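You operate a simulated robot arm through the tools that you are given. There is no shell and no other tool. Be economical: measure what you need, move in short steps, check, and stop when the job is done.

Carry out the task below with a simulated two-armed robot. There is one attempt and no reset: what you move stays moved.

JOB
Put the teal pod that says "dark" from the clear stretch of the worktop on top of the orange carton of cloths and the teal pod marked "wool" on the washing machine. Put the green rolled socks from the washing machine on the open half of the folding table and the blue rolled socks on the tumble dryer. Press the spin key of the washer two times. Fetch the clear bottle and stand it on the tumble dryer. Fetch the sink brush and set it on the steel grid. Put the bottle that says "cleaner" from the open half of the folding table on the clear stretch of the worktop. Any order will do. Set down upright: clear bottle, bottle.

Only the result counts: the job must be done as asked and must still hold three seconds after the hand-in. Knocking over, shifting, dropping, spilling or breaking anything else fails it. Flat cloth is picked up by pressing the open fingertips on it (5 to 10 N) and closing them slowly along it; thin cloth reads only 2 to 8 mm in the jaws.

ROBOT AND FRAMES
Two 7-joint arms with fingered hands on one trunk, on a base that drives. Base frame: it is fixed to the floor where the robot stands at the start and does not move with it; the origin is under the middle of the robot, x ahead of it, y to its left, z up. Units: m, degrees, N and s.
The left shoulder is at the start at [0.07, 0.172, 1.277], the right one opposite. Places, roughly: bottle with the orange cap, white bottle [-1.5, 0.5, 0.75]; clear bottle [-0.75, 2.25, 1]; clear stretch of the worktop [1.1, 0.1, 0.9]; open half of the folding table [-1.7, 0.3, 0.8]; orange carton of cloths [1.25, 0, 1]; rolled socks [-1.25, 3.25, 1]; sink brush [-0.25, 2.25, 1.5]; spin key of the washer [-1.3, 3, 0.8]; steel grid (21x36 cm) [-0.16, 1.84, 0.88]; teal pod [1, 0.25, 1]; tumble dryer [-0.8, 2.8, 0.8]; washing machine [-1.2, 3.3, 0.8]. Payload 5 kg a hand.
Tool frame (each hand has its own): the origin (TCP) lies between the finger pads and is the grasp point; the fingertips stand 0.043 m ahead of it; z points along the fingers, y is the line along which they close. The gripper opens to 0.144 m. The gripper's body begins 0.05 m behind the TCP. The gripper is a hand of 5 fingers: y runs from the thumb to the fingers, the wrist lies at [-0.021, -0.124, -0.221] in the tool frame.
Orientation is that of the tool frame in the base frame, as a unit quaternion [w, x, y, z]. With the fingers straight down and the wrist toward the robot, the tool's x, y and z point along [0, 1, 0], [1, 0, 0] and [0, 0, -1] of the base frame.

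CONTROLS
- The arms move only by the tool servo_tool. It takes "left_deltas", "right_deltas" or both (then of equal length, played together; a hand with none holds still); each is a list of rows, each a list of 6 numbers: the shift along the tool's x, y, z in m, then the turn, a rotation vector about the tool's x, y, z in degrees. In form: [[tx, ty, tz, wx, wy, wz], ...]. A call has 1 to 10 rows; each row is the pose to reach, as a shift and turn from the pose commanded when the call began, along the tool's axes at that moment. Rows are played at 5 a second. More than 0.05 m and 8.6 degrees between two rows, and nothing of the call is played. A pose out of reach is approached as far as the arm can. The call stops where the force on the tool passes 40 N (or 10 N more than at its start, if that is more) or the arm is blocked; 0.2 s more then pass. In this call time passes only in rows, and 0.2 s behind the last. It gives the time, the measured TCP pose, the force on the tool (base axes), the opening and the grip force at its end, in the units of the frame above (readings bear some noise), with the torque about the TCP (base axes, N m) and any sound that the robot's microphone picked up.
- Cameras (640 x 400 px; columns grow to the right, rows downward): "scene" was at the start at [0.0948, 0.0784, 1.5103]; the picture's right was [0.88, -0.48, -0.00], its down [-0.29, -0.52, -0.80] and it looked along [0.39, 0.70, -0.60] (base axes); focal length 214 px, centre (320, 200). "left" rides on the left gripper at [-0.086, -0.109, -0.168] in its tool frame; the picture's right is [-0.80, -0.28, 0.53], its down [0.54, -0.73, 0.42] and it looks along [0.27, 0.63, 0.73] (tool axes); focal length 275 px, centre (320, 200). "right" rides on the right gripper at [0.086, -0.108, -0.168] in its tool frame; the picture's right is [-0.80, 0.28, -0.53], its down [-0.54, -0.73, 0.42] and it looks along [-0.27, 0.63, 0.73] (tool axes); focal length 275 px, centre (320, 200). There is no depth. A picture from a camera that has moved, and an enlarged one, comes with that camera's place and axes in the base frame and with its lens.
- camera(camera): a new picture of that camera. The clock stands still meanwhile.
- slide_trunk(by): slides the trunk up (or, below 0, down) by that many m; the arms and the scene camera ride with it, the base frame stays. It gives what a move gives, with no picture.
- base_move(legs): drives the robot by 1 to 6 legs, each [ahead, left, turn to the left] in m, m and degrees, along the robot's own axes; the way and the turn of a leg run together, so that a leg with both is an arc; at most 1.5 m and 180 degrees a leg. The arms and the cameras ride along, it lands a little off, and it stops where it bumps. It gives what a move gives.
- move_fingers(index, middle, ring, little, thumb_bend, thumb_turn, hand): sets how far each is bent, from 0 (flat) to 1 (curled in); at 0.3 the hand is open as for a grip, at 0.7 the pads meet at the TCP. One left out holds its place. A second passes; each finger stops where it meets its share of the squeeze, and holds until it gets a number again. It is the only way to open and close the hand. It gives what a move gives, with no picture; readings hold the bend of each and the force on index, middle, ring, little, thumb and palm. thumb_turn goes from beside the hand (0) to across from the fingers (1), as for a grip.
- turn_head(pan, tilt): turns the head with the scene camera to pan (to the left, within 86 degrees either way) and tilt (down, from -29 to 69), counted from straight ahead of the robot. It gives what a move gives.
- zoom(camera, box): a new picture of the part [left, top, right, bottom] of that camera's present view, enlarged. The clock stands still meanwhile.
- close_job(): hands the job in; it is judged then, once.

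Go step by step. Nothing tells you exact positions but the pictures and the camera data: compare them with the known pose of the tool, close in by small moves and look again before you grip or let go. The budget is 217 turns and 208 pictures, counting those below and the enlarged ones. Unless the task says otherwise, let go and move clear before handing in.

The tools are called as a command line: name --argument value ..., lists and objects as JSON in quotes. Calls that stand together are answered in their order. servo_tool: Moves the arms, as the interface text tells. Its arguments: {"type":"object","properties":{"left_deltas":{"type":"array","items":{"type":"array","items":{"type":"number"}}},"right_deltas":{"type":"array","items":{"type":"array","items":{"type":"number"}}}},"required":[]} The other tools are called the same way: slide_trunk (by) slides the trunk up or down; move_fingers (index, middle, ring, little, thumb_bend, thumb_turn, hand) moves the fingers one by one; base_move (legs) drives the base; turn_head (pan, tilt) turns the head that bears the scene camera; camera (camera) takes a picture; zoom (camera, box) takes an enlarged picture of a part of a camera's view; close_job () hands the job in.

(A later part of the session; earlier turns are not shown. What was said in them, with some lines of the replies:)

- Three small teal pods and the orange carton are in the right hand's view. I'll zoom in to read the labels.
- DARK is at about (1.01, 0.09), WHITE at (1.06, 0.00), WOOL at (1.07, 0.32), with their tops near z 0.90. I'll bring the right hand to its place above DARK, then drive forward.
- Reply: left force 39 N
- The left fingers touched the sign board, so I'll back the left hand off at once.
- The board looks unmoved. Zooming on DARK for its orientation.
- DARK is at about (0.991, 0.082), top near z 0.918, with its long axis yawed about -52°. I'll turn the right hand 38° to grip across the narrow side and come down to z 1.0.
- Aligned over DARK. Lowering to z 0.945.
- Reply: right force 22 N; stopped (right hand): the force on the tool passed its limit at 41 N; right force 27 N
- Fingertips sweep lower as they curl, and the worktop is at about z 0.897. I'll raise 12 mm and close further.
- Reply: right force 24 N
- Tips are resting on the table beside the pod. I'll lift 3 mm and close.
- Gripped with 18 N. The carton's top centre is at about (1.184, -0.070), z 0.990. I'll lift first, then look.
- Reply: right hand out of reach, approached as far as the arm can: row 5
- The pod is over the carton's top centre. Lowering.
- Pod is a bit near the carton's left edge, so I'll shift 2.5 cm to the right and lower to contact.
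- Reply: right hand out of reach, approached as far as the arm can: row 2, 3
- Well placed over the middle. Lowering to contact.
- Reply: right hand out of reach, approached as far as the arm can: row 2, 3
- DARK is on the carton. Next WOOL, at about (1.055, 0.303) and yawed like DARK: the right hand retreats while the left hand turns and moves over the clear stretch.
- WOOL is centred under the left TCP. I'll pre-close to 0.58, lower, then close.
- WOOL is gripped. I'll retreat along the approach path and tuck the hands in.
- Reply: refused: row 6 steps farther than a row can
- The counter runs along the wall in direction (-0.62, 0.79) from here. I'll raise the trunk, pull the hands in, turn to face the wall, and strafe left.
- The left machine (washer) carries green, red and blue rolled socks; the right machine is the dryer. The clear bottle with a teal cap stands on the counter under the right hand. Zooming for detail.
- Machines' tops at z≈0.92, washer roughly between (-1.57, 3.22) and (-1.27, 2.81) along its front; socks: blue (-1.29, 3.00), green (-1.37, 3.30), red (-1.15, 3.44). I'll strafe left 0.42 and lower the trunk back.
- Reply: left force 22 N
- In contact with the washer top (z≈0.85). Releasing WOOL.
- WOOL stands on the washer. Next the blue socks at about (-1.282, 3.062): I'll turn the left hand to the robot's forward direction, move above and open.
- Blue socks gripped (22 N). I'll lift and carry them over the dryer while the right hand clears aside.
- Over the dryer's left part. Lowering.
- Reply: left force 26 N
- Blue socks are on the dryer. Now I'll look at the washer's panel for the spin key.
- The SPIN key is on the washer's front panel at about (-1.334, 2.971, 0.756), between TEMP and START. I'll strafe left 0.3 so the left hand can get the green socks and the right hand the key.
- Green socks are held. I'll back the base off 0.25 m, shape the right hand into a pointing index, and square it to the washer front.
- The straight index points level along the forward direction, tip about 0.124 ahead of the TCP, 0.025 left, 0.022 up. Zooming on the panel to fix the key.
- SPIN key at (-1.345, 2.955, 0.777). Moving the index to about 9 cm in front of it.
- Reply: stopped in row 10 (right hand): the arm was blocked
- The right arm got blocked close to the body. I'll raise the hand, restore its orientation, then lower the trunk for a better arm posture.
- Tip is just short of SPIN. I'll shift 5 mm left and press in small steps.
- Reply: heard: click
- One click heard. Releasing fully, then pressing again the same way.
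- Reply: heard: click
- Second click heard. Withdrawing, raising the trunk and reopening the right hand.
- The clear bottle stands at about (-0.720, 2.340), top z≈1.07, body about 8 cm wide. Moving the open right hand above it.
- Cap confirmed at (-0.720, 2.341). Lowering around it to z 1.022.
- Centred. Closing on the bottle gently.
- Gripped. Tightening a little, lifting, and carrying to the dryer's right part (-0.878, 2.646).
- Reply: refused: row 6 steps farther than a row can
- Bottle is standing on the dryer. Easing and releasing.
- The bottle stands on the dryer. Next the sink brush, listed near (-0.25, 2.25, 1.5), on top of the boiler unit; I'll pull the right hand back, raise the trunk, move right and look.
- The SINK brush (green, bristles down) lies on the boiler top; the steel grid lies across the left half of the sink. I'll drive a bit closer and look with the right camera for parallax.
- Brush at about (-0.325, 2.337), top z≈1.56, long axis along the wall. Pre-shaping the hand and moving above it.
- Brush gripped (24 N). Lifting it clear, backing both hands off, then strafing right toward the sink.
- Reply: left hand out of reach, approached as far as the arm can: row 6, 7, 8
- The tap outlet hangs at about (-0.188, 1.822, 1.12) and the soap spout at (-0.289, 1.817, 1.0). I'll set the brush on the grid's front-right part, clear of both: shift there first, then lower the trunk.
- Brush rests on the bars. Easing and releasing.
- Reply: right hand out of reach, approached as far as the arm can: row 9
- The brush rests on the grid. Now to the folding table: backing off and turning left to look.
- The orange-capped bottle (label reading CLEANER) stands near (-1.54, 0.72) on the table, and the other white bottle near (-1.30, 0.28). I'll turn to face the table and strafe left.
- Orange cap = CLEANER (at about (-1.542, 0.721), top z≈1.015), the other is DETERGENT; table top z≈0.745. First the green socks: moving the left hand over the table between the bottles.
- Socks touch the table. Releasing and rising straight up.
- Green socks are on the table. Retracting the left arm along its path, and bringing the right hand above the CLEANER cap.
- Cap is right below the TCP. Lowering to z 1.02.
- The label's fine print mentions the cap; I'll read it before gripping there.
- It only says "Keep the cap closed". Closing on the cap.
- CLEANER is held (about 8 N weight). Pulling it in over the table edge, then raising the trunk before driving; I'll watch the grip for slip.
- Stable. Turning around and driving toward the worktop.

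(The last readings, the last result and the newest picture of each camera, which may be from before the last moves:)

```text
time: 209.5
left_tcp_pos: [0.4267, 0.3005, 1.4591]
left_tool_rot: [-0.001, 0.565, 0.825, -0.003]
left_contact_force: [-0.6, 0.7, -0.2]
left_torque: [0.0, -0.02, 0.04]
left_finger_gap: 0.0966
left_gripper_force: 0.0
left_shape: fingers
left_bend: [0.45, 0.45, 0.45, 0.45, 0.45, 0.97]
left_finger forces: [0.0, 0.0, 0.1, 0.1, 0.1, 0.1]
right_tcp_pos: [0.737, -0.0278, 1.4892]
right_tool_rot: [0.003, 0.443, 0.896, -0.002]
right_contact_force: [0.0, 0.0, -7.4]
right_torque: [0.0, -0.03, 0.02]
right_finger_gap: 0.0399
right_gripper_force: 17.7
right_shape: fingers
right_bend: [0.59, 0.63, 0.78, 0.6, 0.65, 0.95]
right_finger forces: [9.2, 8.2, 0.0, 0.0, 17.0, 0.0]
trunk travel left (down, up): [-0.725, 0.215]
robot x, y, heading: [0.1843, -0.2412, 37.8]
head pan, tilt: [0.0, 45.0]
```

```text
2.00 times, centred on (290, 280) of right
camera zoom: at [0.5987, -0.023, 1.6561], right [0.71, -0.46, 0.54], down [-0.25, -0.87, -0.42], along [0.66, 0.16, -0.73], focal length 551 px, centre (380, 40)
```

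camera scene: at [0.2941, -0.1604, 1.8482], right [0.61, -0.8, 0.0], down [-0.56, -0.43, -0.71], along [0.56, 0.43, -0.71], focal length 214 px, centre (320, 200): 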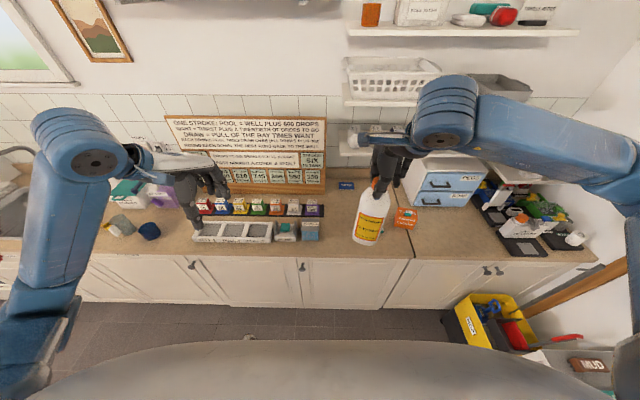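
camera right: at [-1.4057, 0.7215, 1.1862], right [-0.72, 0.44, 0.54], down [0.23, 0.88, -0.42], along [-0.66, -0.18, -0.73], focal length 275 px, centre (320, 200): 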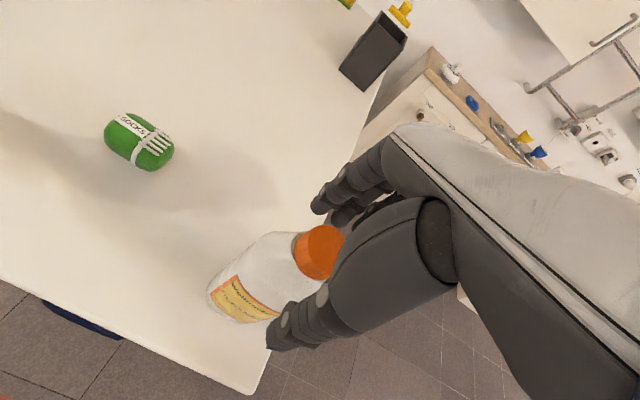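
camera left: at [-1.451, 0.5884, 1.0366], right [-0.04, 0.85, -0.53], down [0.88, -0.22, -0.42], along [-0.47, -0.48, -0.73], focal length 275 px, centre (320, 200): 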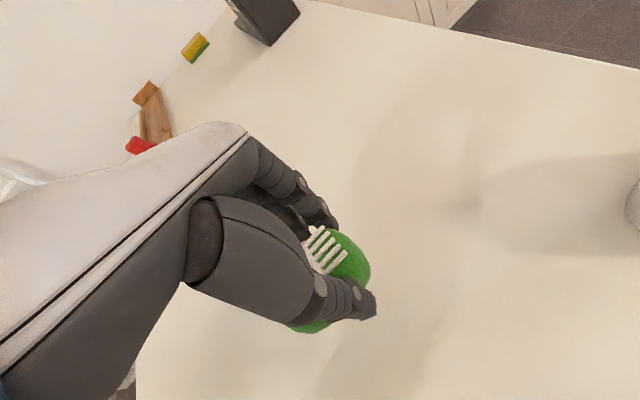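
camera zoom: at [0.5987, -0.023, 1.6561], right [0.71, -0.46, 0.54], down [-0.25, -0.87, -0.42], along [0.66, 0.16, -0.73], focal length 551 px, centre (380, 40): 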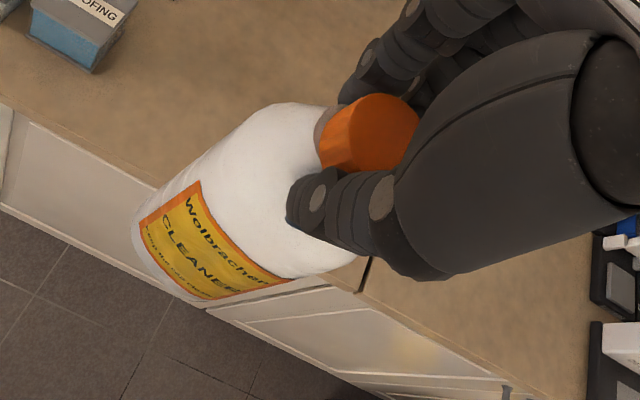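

Bottle still firm. Driving forward 0.2 and extending over the clear stretch at (0.98, 0.15).

base_move --legs '[[0.2, 0, 0]]'

servo_tool --right_deltas '[[-0.003, 0.033, 0, 0, 0, 0], [-0.006, 0.066, 0, 0, 0, 0], [-0.009, 0.1, 0, 0, 0, 0]]'

slide_trunk --by -0.22

camera --camera "right"

camera --camera "scene"

```text
time: 211.1
left_tcp_pos: [0.5832, 0.4177, 1.4628]
left_tool_rot: [0.0, 0.566, 0.824, -0.001]
left_contact_force: [-1.1, -0.7, 1.0]
left_torque: [0.06, -0.08, 0.04]
left_finger_gap: 0.0968
left_gripper_force: 0.0
left_shape: fingers
left_bend: [0.45, 0.45, 0.45, 0.45, 0.45, 0.97]
left_finger forces: [0.0, 0.0, 0.0, 0.0, 0.0, 0.1]
right_tcp_pos: [0.8957, 0.0872, 1.4913]
right_tool_rot: [0.002, 0.446, 0.895, -0.001]
right_contact_force: [-0.9, -1.2, -6.4]
right_torque: [0.01, -0.1, -0.01]
right_finger_gap: 0.0396
right_gripper_force: 17.6
right_shape: fingers
right_bend: [0.59, 0.63, 0.78, 0.6, 0.65, 0.95]
right_finger forces: [9.0, 8.2, 0.0, 0.1, 17.6, 0.0]
trunk travel left (down, up): [-0.725, 0.215]
robot x, y, heading: [0.3487, -0.1174, 37.1]
head pan, tilt: [0.0, 45.0]
```

```text
time: 211.9
left_tcp_pos: [0.5882, 0.4207, 1.4602]
left_tool_rot: [-0.001, 0.566, 0.824, -0.002]
left_contact_force: [-0.2, -0.5, 1.0]
left_torque: [-0.07, 0.02, 0.0]
left_finger_gap: 0.0963
left_gripper_force: 0.0
left_shape: fingers
left_bend: [0.45, 0.45, 0.45, 0.45, 0.45, 0.97]
left_finger forces: [0.0, 0.1, 0.1, 0.0, 0.0, 0.0]
right_tcp_pos: [0.9863, 0.1449, 1.487]
right_tool_rot: [0.002, 0.447, 0.894, -0.004]
right_contact_force: [-0.3, 0.1, -7.0]
right_torque: [-0.03, 0.04, 0.0]
right_finger_gap: 0.0394
right_gripper_force: 17.7
right_shape: fingers
right_bend: [0.59, 0.63, 0.78, 0.6, 0.65, 0.95]
right_finger forces: [9.3, 8.1, 0.0, 0.1, 18.0, 0.0]
trunk travel left (down, up): [-0.725, 0.215]
robot x, y, heading: [0.35, -0.1231, 37.1]
head pan, tilt: [0.0, 45.0]
```

```text
time: 214.2
left_tcp_pos: [0.5884, 0.4204, 1.24]
left_tool_rot: [-0.001, 0.566, 0.824, -0.003]
left_contact_force: [-0.3, -0.3, -0.4]
left_torque: [0.01, -0.02, 0.0]
left_finger_gap: 0.0965
left_gripper_force: 0.0
left_shape: fingers
left_bend: [0.45, 0.45, 0.45, 0.45, 0.45, 0.97]
left_finger forces: [0.0, 0.0, 0.0, 0.1, 0.0, 0.0]
right_tcp_pos: [0.9861, 0.1443, 1.2683]
right_tool_rot: [0.001, 0.446, 0.895, -0.002]
right_contact_force: [0.0, 0.1, -6.5]
right_torque: [-0.04, -0.01, 0.0]
right_finger_gap: 0.0395
right_gripper_force: 17.6
right_shape: fingers
right_bend: [0.59, 0.63, 0.78, 0.6, 0.65, 0.95]
right_finger forces: [9.4, 8.7, 0.0, 0.1, 17.8, 0.0]
trunk travel left (down, up): [-0.505, 0.435]
robot x, y, heading: [0.3468, -0.1209, 37.0]
head pan, tilt: [0.0, 45.0]
```

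```text
34 pictures are left
camera right: at [0.8461, 0.1494, 1.4361], right [0.71, -0.46, 0.54], down [-0.25, -0.87, -0.42], along [0.66, 0.16, -0.73], focal length 275 px, centre (320, 200)
```

right: 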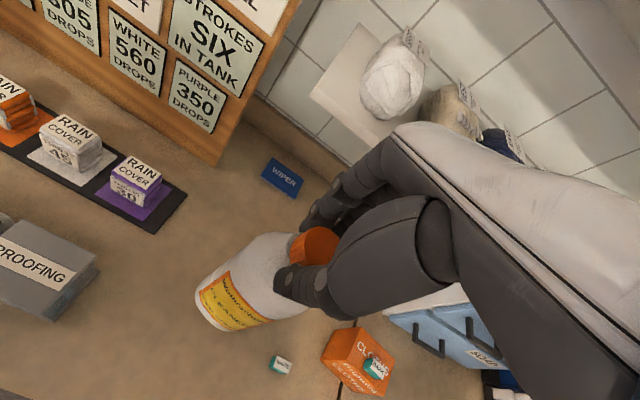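

```text
33 pictures are left
camera scene: at [0.4552, -0.0403, 1.6283], right [0.6, -0.8, 0.0], down [-0.56, -0.43, -0.71], along [0.56, 0.43, -0.71], focal length 214 px, centre (320, 200)
```

scene: 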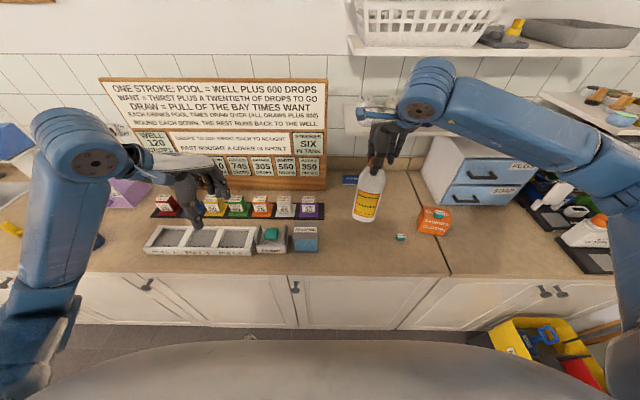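

Lowering the bottle to the worktop.

servo_tool --right_deltas '[[0, 0, 0.035, 0, 0, 0], [0, 0, 0.07, 0, 0, 0], [0, 0, 0.09, 0, 0, 0], [0, 0, 0.098, 0, 0, 0]]'

servo_tool --right_deltas '[[0, 0, 0.003, 0, 0, 0], [0, 0, 0.006, 0, 0, 0], [0, 0, 0.009, 0, 0, 0]]'

zoom --camera "scene" --box '[300, 110, 460, 250]'

```text
time: 215.2
left_tcp_pos: [0.5883, 0.4222, 1.24]
left_tool_rot: [0.0, 0.566, 0.824, -0.003]
left_contact_force: [0.6, 0.3, -1.0]
left_torque: [-0.04, -0.02, -0.02]
left_finger_gap: 0.0967
left_gripper_force: 0.1
left_shape: fingers
left_bend: [0.45, 0.45, 0.45, 0.45, 0.45, 0.97]
left_finger forces: [0.1, 0.0, 0.0, 0.0, 0.1, 0.1]
right_tcp_pos: [0.9862, 0.1449, 1.169]
right_tool_rot: [0.001, 0.446, 0.895, -0.003]
right_contact_force: [0.3, 0.0, -7.3]
right_torque: [-0.02, -0.11, -0.01]
right_finger_gap: 0.0397
right_gripper_force: 17.5
right_shape: fingers
right_bend: [0.59, 0.63, 0.78, 0.6, 0.65, 0.95]
right_finger forces: [9.1, 9.0, 0.0, 0.1, 17.8, 0.0]
trunk travel left (down, up): [-0.505, 0.435]
robot x, y, heading: [0.3436, -0.1176, 37.4]
head pan, tilt: [0.0, 45.0]
```

```text
time: 216.0
left_tcp_pos: [0.5877, 0.4209, 1.2401]
left_tool_rot: [0.0, 0.566, 0.824, -0.002]
left_contact_force: [-0.1, 0.0, -0.9]
left_torque: [0.0, -0.04, 0.01]
left_finger_gap: 0.0966
left_gripper_force: 0.0
left_shape: fingers
left_bend: [0.45, 0.45, 0.45, 0.45, 0.45, 0.97]
left_finger forces: [0.1, 0.1, 0.0, 0.0, 0.0, 0.0]
right_tcp_pos: [0.986, 0.1437, 1.1608]
right_tool_rot: [0.002, 0.447, 0.895, -0.003]
right_contact_force: [1.1, 0.7, -7.0]
right_torque: [-0.02, -0.08, -0.01]
right_finger_gap: 0.0394
right_gripper_force: 17.9
right_shape: fingers
right_bend: [0.59, 0.63, 0.78, 0.6, 0.65, 0.95]
right_finger forces: [9.1, 8.8, 0.0, 0.1, 17.8, 0.0]
trunk travel left (down, up): [-0.505, 0.435]
robot x, y, heading: [0.3474, -0.1208, 37.0]
head pan, tilt: [0.0, 45.0]
```

```text
2.86 times, centred on (380, 180) of scene
camera zoom: at [0.4554, -0.0402, 1.6282], right [0.6, -0.8, 0.0], down [-0.56, -0.43, -0.71], along [0.56, 0.43, -0.71], focal length 613 px, centre (149, 257)
```

zoom: 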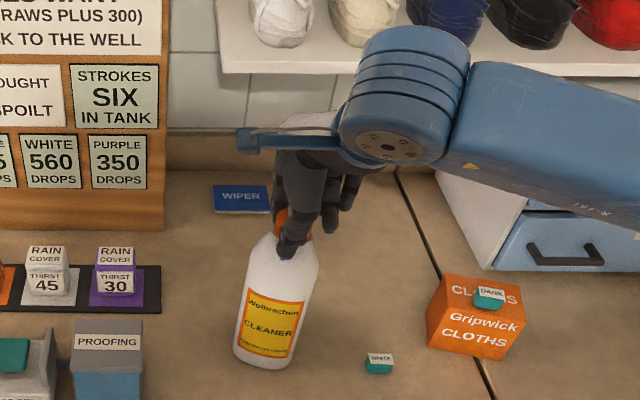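

servo_tool --right_deltas '[[0, 0, 0.003, 0, 0, 0], [0, 0, 0.006, 0, 0, 0], [0, 0, 0.008, 0, 0, 0]]'

```text
time: 216.8
left_tcp_pos: [0.5841, 0.4192, 1.2422]
left_tool_rot: [0.001, 0.566, 0.824, -0.001]
left_contact_force: [-0.3, 0.0, 0.0]
left_torque: [0.01, 0.0, 0.02]
left_finger_gap: 0.0963
left_gripper_force: 0.0
left_shape: fingers
left_bend: [0.45, 0.45, 0.45, 0.45, 0.45, 0.97]
left_finger forces: [0.1, 0.0, 0.0, 0.1, 0.0, 0.0]
right_tcp_pos: [0.9828, 0.1443, 1.1594]
right_tool_rot: [0.004, 0.446, 0.895, 0.001]
right_contact_force: [-5.0, 1.7, 31.4]
right_torque: [0.31, 0.08, 0.13]
right_finger_gap: 0.0394
right_gripper_force: 27.4
right_shape: fingers
right_bend: [0.59, 0.63, 0.78, 0.6, 0.65, 0.95]
right_finger forces: [12.9, 12.5, 0.0, 0.1, 28.4, 0.0]
trunk travel left (down, up): [-0.505, 0.435]
robot x, y, heading: [0.3467, -0.1246, 37.0]
head pan, tilt: [0.0, 45.0]
```

Contact. Easing up and releasing.

servo_tool --right_deltas '[[0, 0, -0.003, 0, 0, 0], [0, 0, -0.006, 0, 0, 0]]'

zoom --camera "right" --box '[180, 180, 400, 380]'

zoom --camera "scene" --box '[320, 130, 420, 250]'

```text
time: 217.4
left_tcp_pos: [0.5864, 0.4208, 1.2422]
left_tool_rot: [0.0, 0.567, 0.824, -0.002]
left_contact_force: [-0.1, -0.1, -0.2]
left_torque: [0.03, -0.02, 0.01]
left_finger_gap: 0.0966
left_gripper_force: 0.1
left_shape: fingers
left_bend: [0.45, 0.45, 0.45, 0.45, 0.45, 0.97]
left_finger forces: [0.0, 0.0, 0.0, 0.1, 0.0, 0.0]
right_tcp_pos: [0.984, 0.1426, 1.1594]
right_tool_rot: [0.003, 0.446, 0.895, -0.003]
right_contact_force: [-2.6, 1.4, 16.4]
right_torque: [0.22, 0.04, 0.1]
right_finger_gap: 0.0396
right_gripper_force: 23.5
right_shape: fingers
right_bend: [0.59, 0.63, 0.78, 0.6, 0.65, 0.95]
right_finger forces: [12.9, 9.9, 0.0, 0.0, 23.3, 0.0]
trunk travel left (down, up): [-0.505, 0.435]
robot x, y, heading: [0.3479, -0.1239, 37.0]
head pan, tilt: [0.0, 45.0]
```

```text
2.00 times, centred on (290, 280) of right
camera zoom: at [0.8449, 0.149, 1.327], right [0.71, -0.46, 0.54], down [-0.25, -0.87, -0.42], along [0.66, 0.16, -0.73], focal length 551 px, centre (380, 40)
```

zoom: 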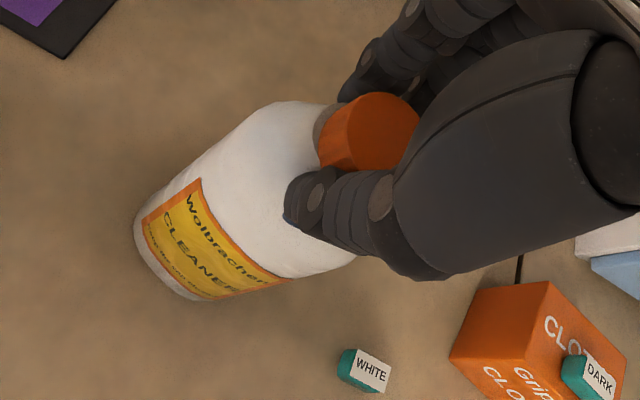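

```text
3.33 times, centred on (370, 190) of scene
camera zoom: at [0.453, -0.0407, 1.6282], right [0.6, -0.8, 0.0], down [-0.56, -0.43, -0.71], along [0.56, 0.43, -0.71], focal length 715 px, centre (153, 233)
```

zoom: 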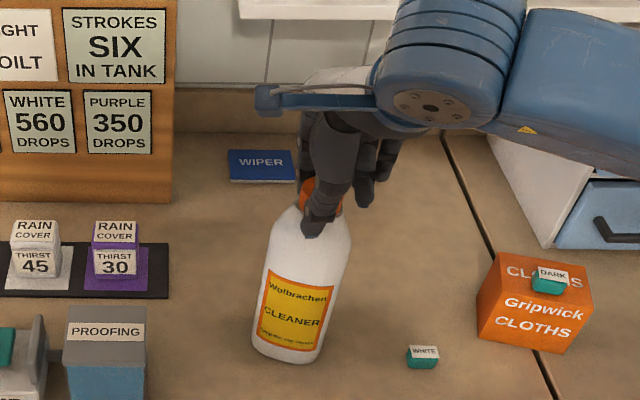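

servo_tool --right_deltas '[[0, 0, -0.004, 0, 0, 0]]'

move_fingers --hand "right" --index 0.56 --middle 0.56 --ring 0.56 --little 0.56 --thumb_bend 0.56

move_fingers --hand "right" --index 0.4 --middle 0.4 --ring 0.4 --little 0.4 --thumb_bend 0.4

zoom --camera "scene" --box '[320, 130, 420, 250]'

```text
time: 217.8
left_tcp_pos: [0.5888, 0.421, 1.2395]
left_tool_rot: [-0.001, 0.567, 0.824, -0.002]
left_contact_force: [0.4, -0.3, -0.4]
left_torque: [0.0, 0.01, 0.0]
left_finger_gap: 0.0965
left_gripper_force: 0.1
left_shape: fingers
left_bend: [0.45, 0.45, 0.45, 0.45, 0.45, 0.97]
left_finger forces: [0.0, 0.0, 0.0, 0.0, 0.0, 0.0]
right_tcp_pos: [0.985, 0.1425, 1.1611]
right_tool_rot: [0.002, 0.446, 0.895, -0.005]
right_contact_force: [0.3, 0.7, -2.0]
right_torque: [0.04, -0.09, 0.03]
right_finger_gap: 0.0394
right_gripper_force: 19.3
right_shape: fingers
right_bend: [0.59, 0.63, 0.78, 0.6, 0.65, 0.95]
right_finger forces: [11.0, 8.4, 0.0, 0.0, 18.7, 0.1]
trunk travel left (down, up): [-0.505, 0.435]
robot x, y, heading: [0.3483, -0.1215, 37.1]
head pan, tilt: [0.0, 45.0]
```

```text
time: 218.8
left_tcp_pos: [0.5887, 0.4211, 1.2404]
left_tool_rot: [0.0, 0.566, 0.824, -0.003]
left_contact_force: [-0.5, 0.3, 0.2]
left_torque: [0.01, 0.04, -0.01]
left_finger_gap: 0.0965
left_gripper_force: 0.1
left_shape: fingers
left_bend: [0.45, 0.45, 0.45, 0.45, 0.45, 0.97]
left_finger forces: [0.1, 0.1, 0.0, 0.1, 0.0, 0.1]
right_tcp_pos: [0.9848, 0.1438, 1.1642]
right_tool_rot: [0.002, 0.445, 0.895, -0.002]
right_contact_force: [-1.1, -0.6, -0.1]
right_torque: [-0.02, 0.01, 0.03]
right_finger_gap: 0.0584
right_gripper_force: 0.7
right_shape: fingers
right_bend: [0.56, 0.56, 0.56, 0.56, 0.55, 0.98]
right_finger forces: [0.0, 0.1, 0.0, 0.0, 0.8, 0.0]
trunk travel left (down, up): [-0.505, 0.435]
robot x, y, heading: [0.3435, -0.1213, 37.1]
head pan, tilt: [0.0, 45.0]
```

```text
time: 219.8
left_tcp_pos: [0.5871, 0.4209, 1.2416]
left_tool_rot: [-0.001, 0.567, 0.824, -0.002]
left_contact_force: [-1.0, -1.3, -0.7]
left_torque: [-0.05, 0.03, 0.01]
left_finger_gap: 0.0965
left_gripper_force: 0.2
left_shape: fingers
left_bend: [0.45, 0.45, 0.45, 0.45, 0.45, 0.97]
left_finger forces: [0.1, 0.1, 0.1, 0.0, 0.1, 0.0]
right_tcp_pos: [0.9845, 0.1431, 1.1629]
right_tool_rot: [0.003, 0.446, 0.895, -0.002]
right_contact_force: [-0.9, 0.7, -0.1]
right_torque: [0.03, 0.01, -0.03]
right_finger_gap: 0.1141
right_gripper_force: 0.1
right_shape: fingers
right_bend: [0.4, 0.4, 0.4, 0.4, 0.4, 0.98]
right_finger forces: [0.1, 0.0, 0.0, 0.0, 0.0, 0.1]
trunk travel left (down, up): [-0.505, 0.435]
robot x, y, heading: [0.35, -0.1241, 37.1]
head pan, tilt: [0.0, 45.0]
```

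```text
3.33 times, centred on (370, 190) of scene
camera zoom: at [0.4547, -0.0404, 1.6282], right [0.6, -0.8, 0.0], down [-0.56, -0.43, -0.71], along [0.56, 0.43, -0.71], focal length 715 px, centre (153, 233)
```

zoom: 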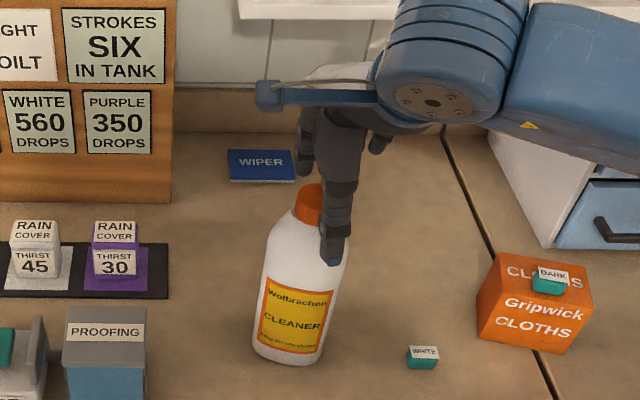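

Released and standing. Raising clear and retracting.

servo_tool --right_deltas '[[0, 0, -0.03, 0, 0, 0], [0, 0, -0.07, 0, 0, 0], [0, -0.01, -0.1, 0, 0, 0], [0, -0.05, -0.11, 0, 0, 0], [0, -0.09, -0.12, 0, 0, 0], [0, -0.13, -0.12, 0, 0, 0], [0, -0.17, -0.12, 0, 0, 0]]'

zoom --camera "scene" --box '[280, 110, 460, 250]'

camera --camera "left"

```text
time: 221.4
left_tcp_pos: [0.5874, 0.4207, 1.2407]
left_tool_rot: [-0.001, 0.567, 0.824, -0.002]
left_contact_force: [-0.5, 0.2, 0.4]
left_torque: [0.02, 0.01, -0.04]
left_finger_gap: 0.0965
left_gripper_force: 0.0
left_shape: fingers
left_bend: [0.45, 0.45, 0.45, 0.45, 0.45, 0.97]
left_finger forces: [0.1, 0.0, 0.0, 0.0, 0.0, 0.1]
right_tcp_pos: [0.8608, 0.0573, 1.2912]
right_tool_rot: [0.003, 0.446, 0.895, -0.004]
right_contact_force: [-0.3, -0.6, -0.6]
right_torque: [-0.02, 0.04, 0.02]
right_finger_gap: 0.1144
right_gripper_force: 0.0
right_shape: fingers
right_bend: [0.4, 0.4, 0.4, 0.4, 0.4, 0.98]
right_finger forces: [0.0, 0.1, 0.0, 0.0, 0.1, 0.0]
right hand out of reach, approached as far as the arm can: row 7
trunk travel left (down, up): [-0.505, 0.435]
robot x, y, heading: [0.3492, -0.1249, 37.2]
head pan, tilt: [0.0, 45.0]
```

```text
2.86 times, centred on (370, 180) of scene
camera zoom: at [0.4542, -0.0406, 1.6283], right [0.6, -0.8, 0.0], down [-0.56, -0.43, -0.71], along [0.56, 0.43, -0.71], focal length 613 px, centre (177, 257)
```

zoom: 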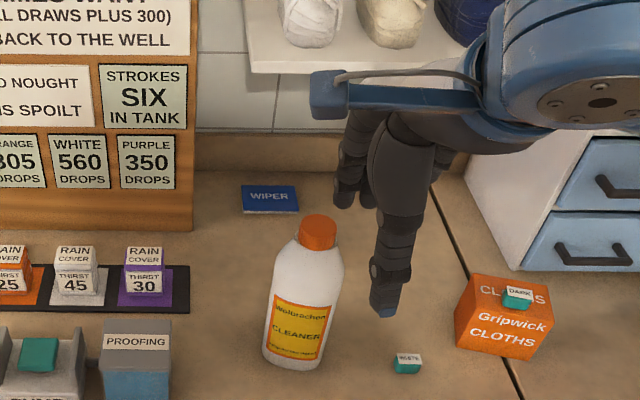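

```text
27 pictures are left
camera left: at [0.5169, 0.3021, 1.409], right [0.02, -0.85, -0.53], down [-0.87, 0.25, -0.42], along [0.49, 0.47, -0.73], focal length 275 px, centre (320, 200)
```

left: 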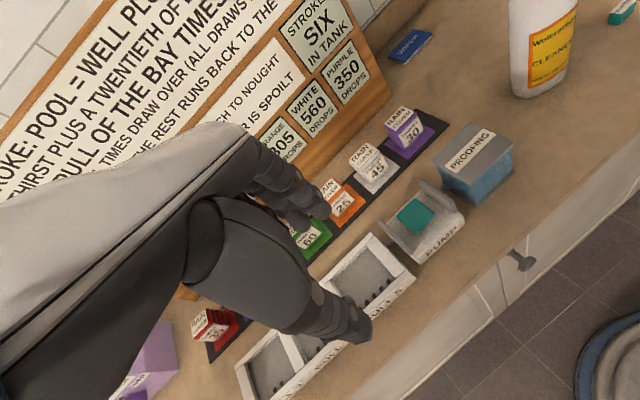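

All placements are done: DARK is on the carton, CLEANER stands on the worktop and both hands are clear. Handing in.

close_job

```text
The job is handed in.
```

I did every step and handed the job in. Both pods, both rolled socks, the sink brush and both bottles are where you asked, with both bottles upright. The spin key got two presses, each with an audible click.

Early on, the left hand's fingers pushed against the sign board over the worktop with about 34 N. It did not look moved in the pictures afterwards.
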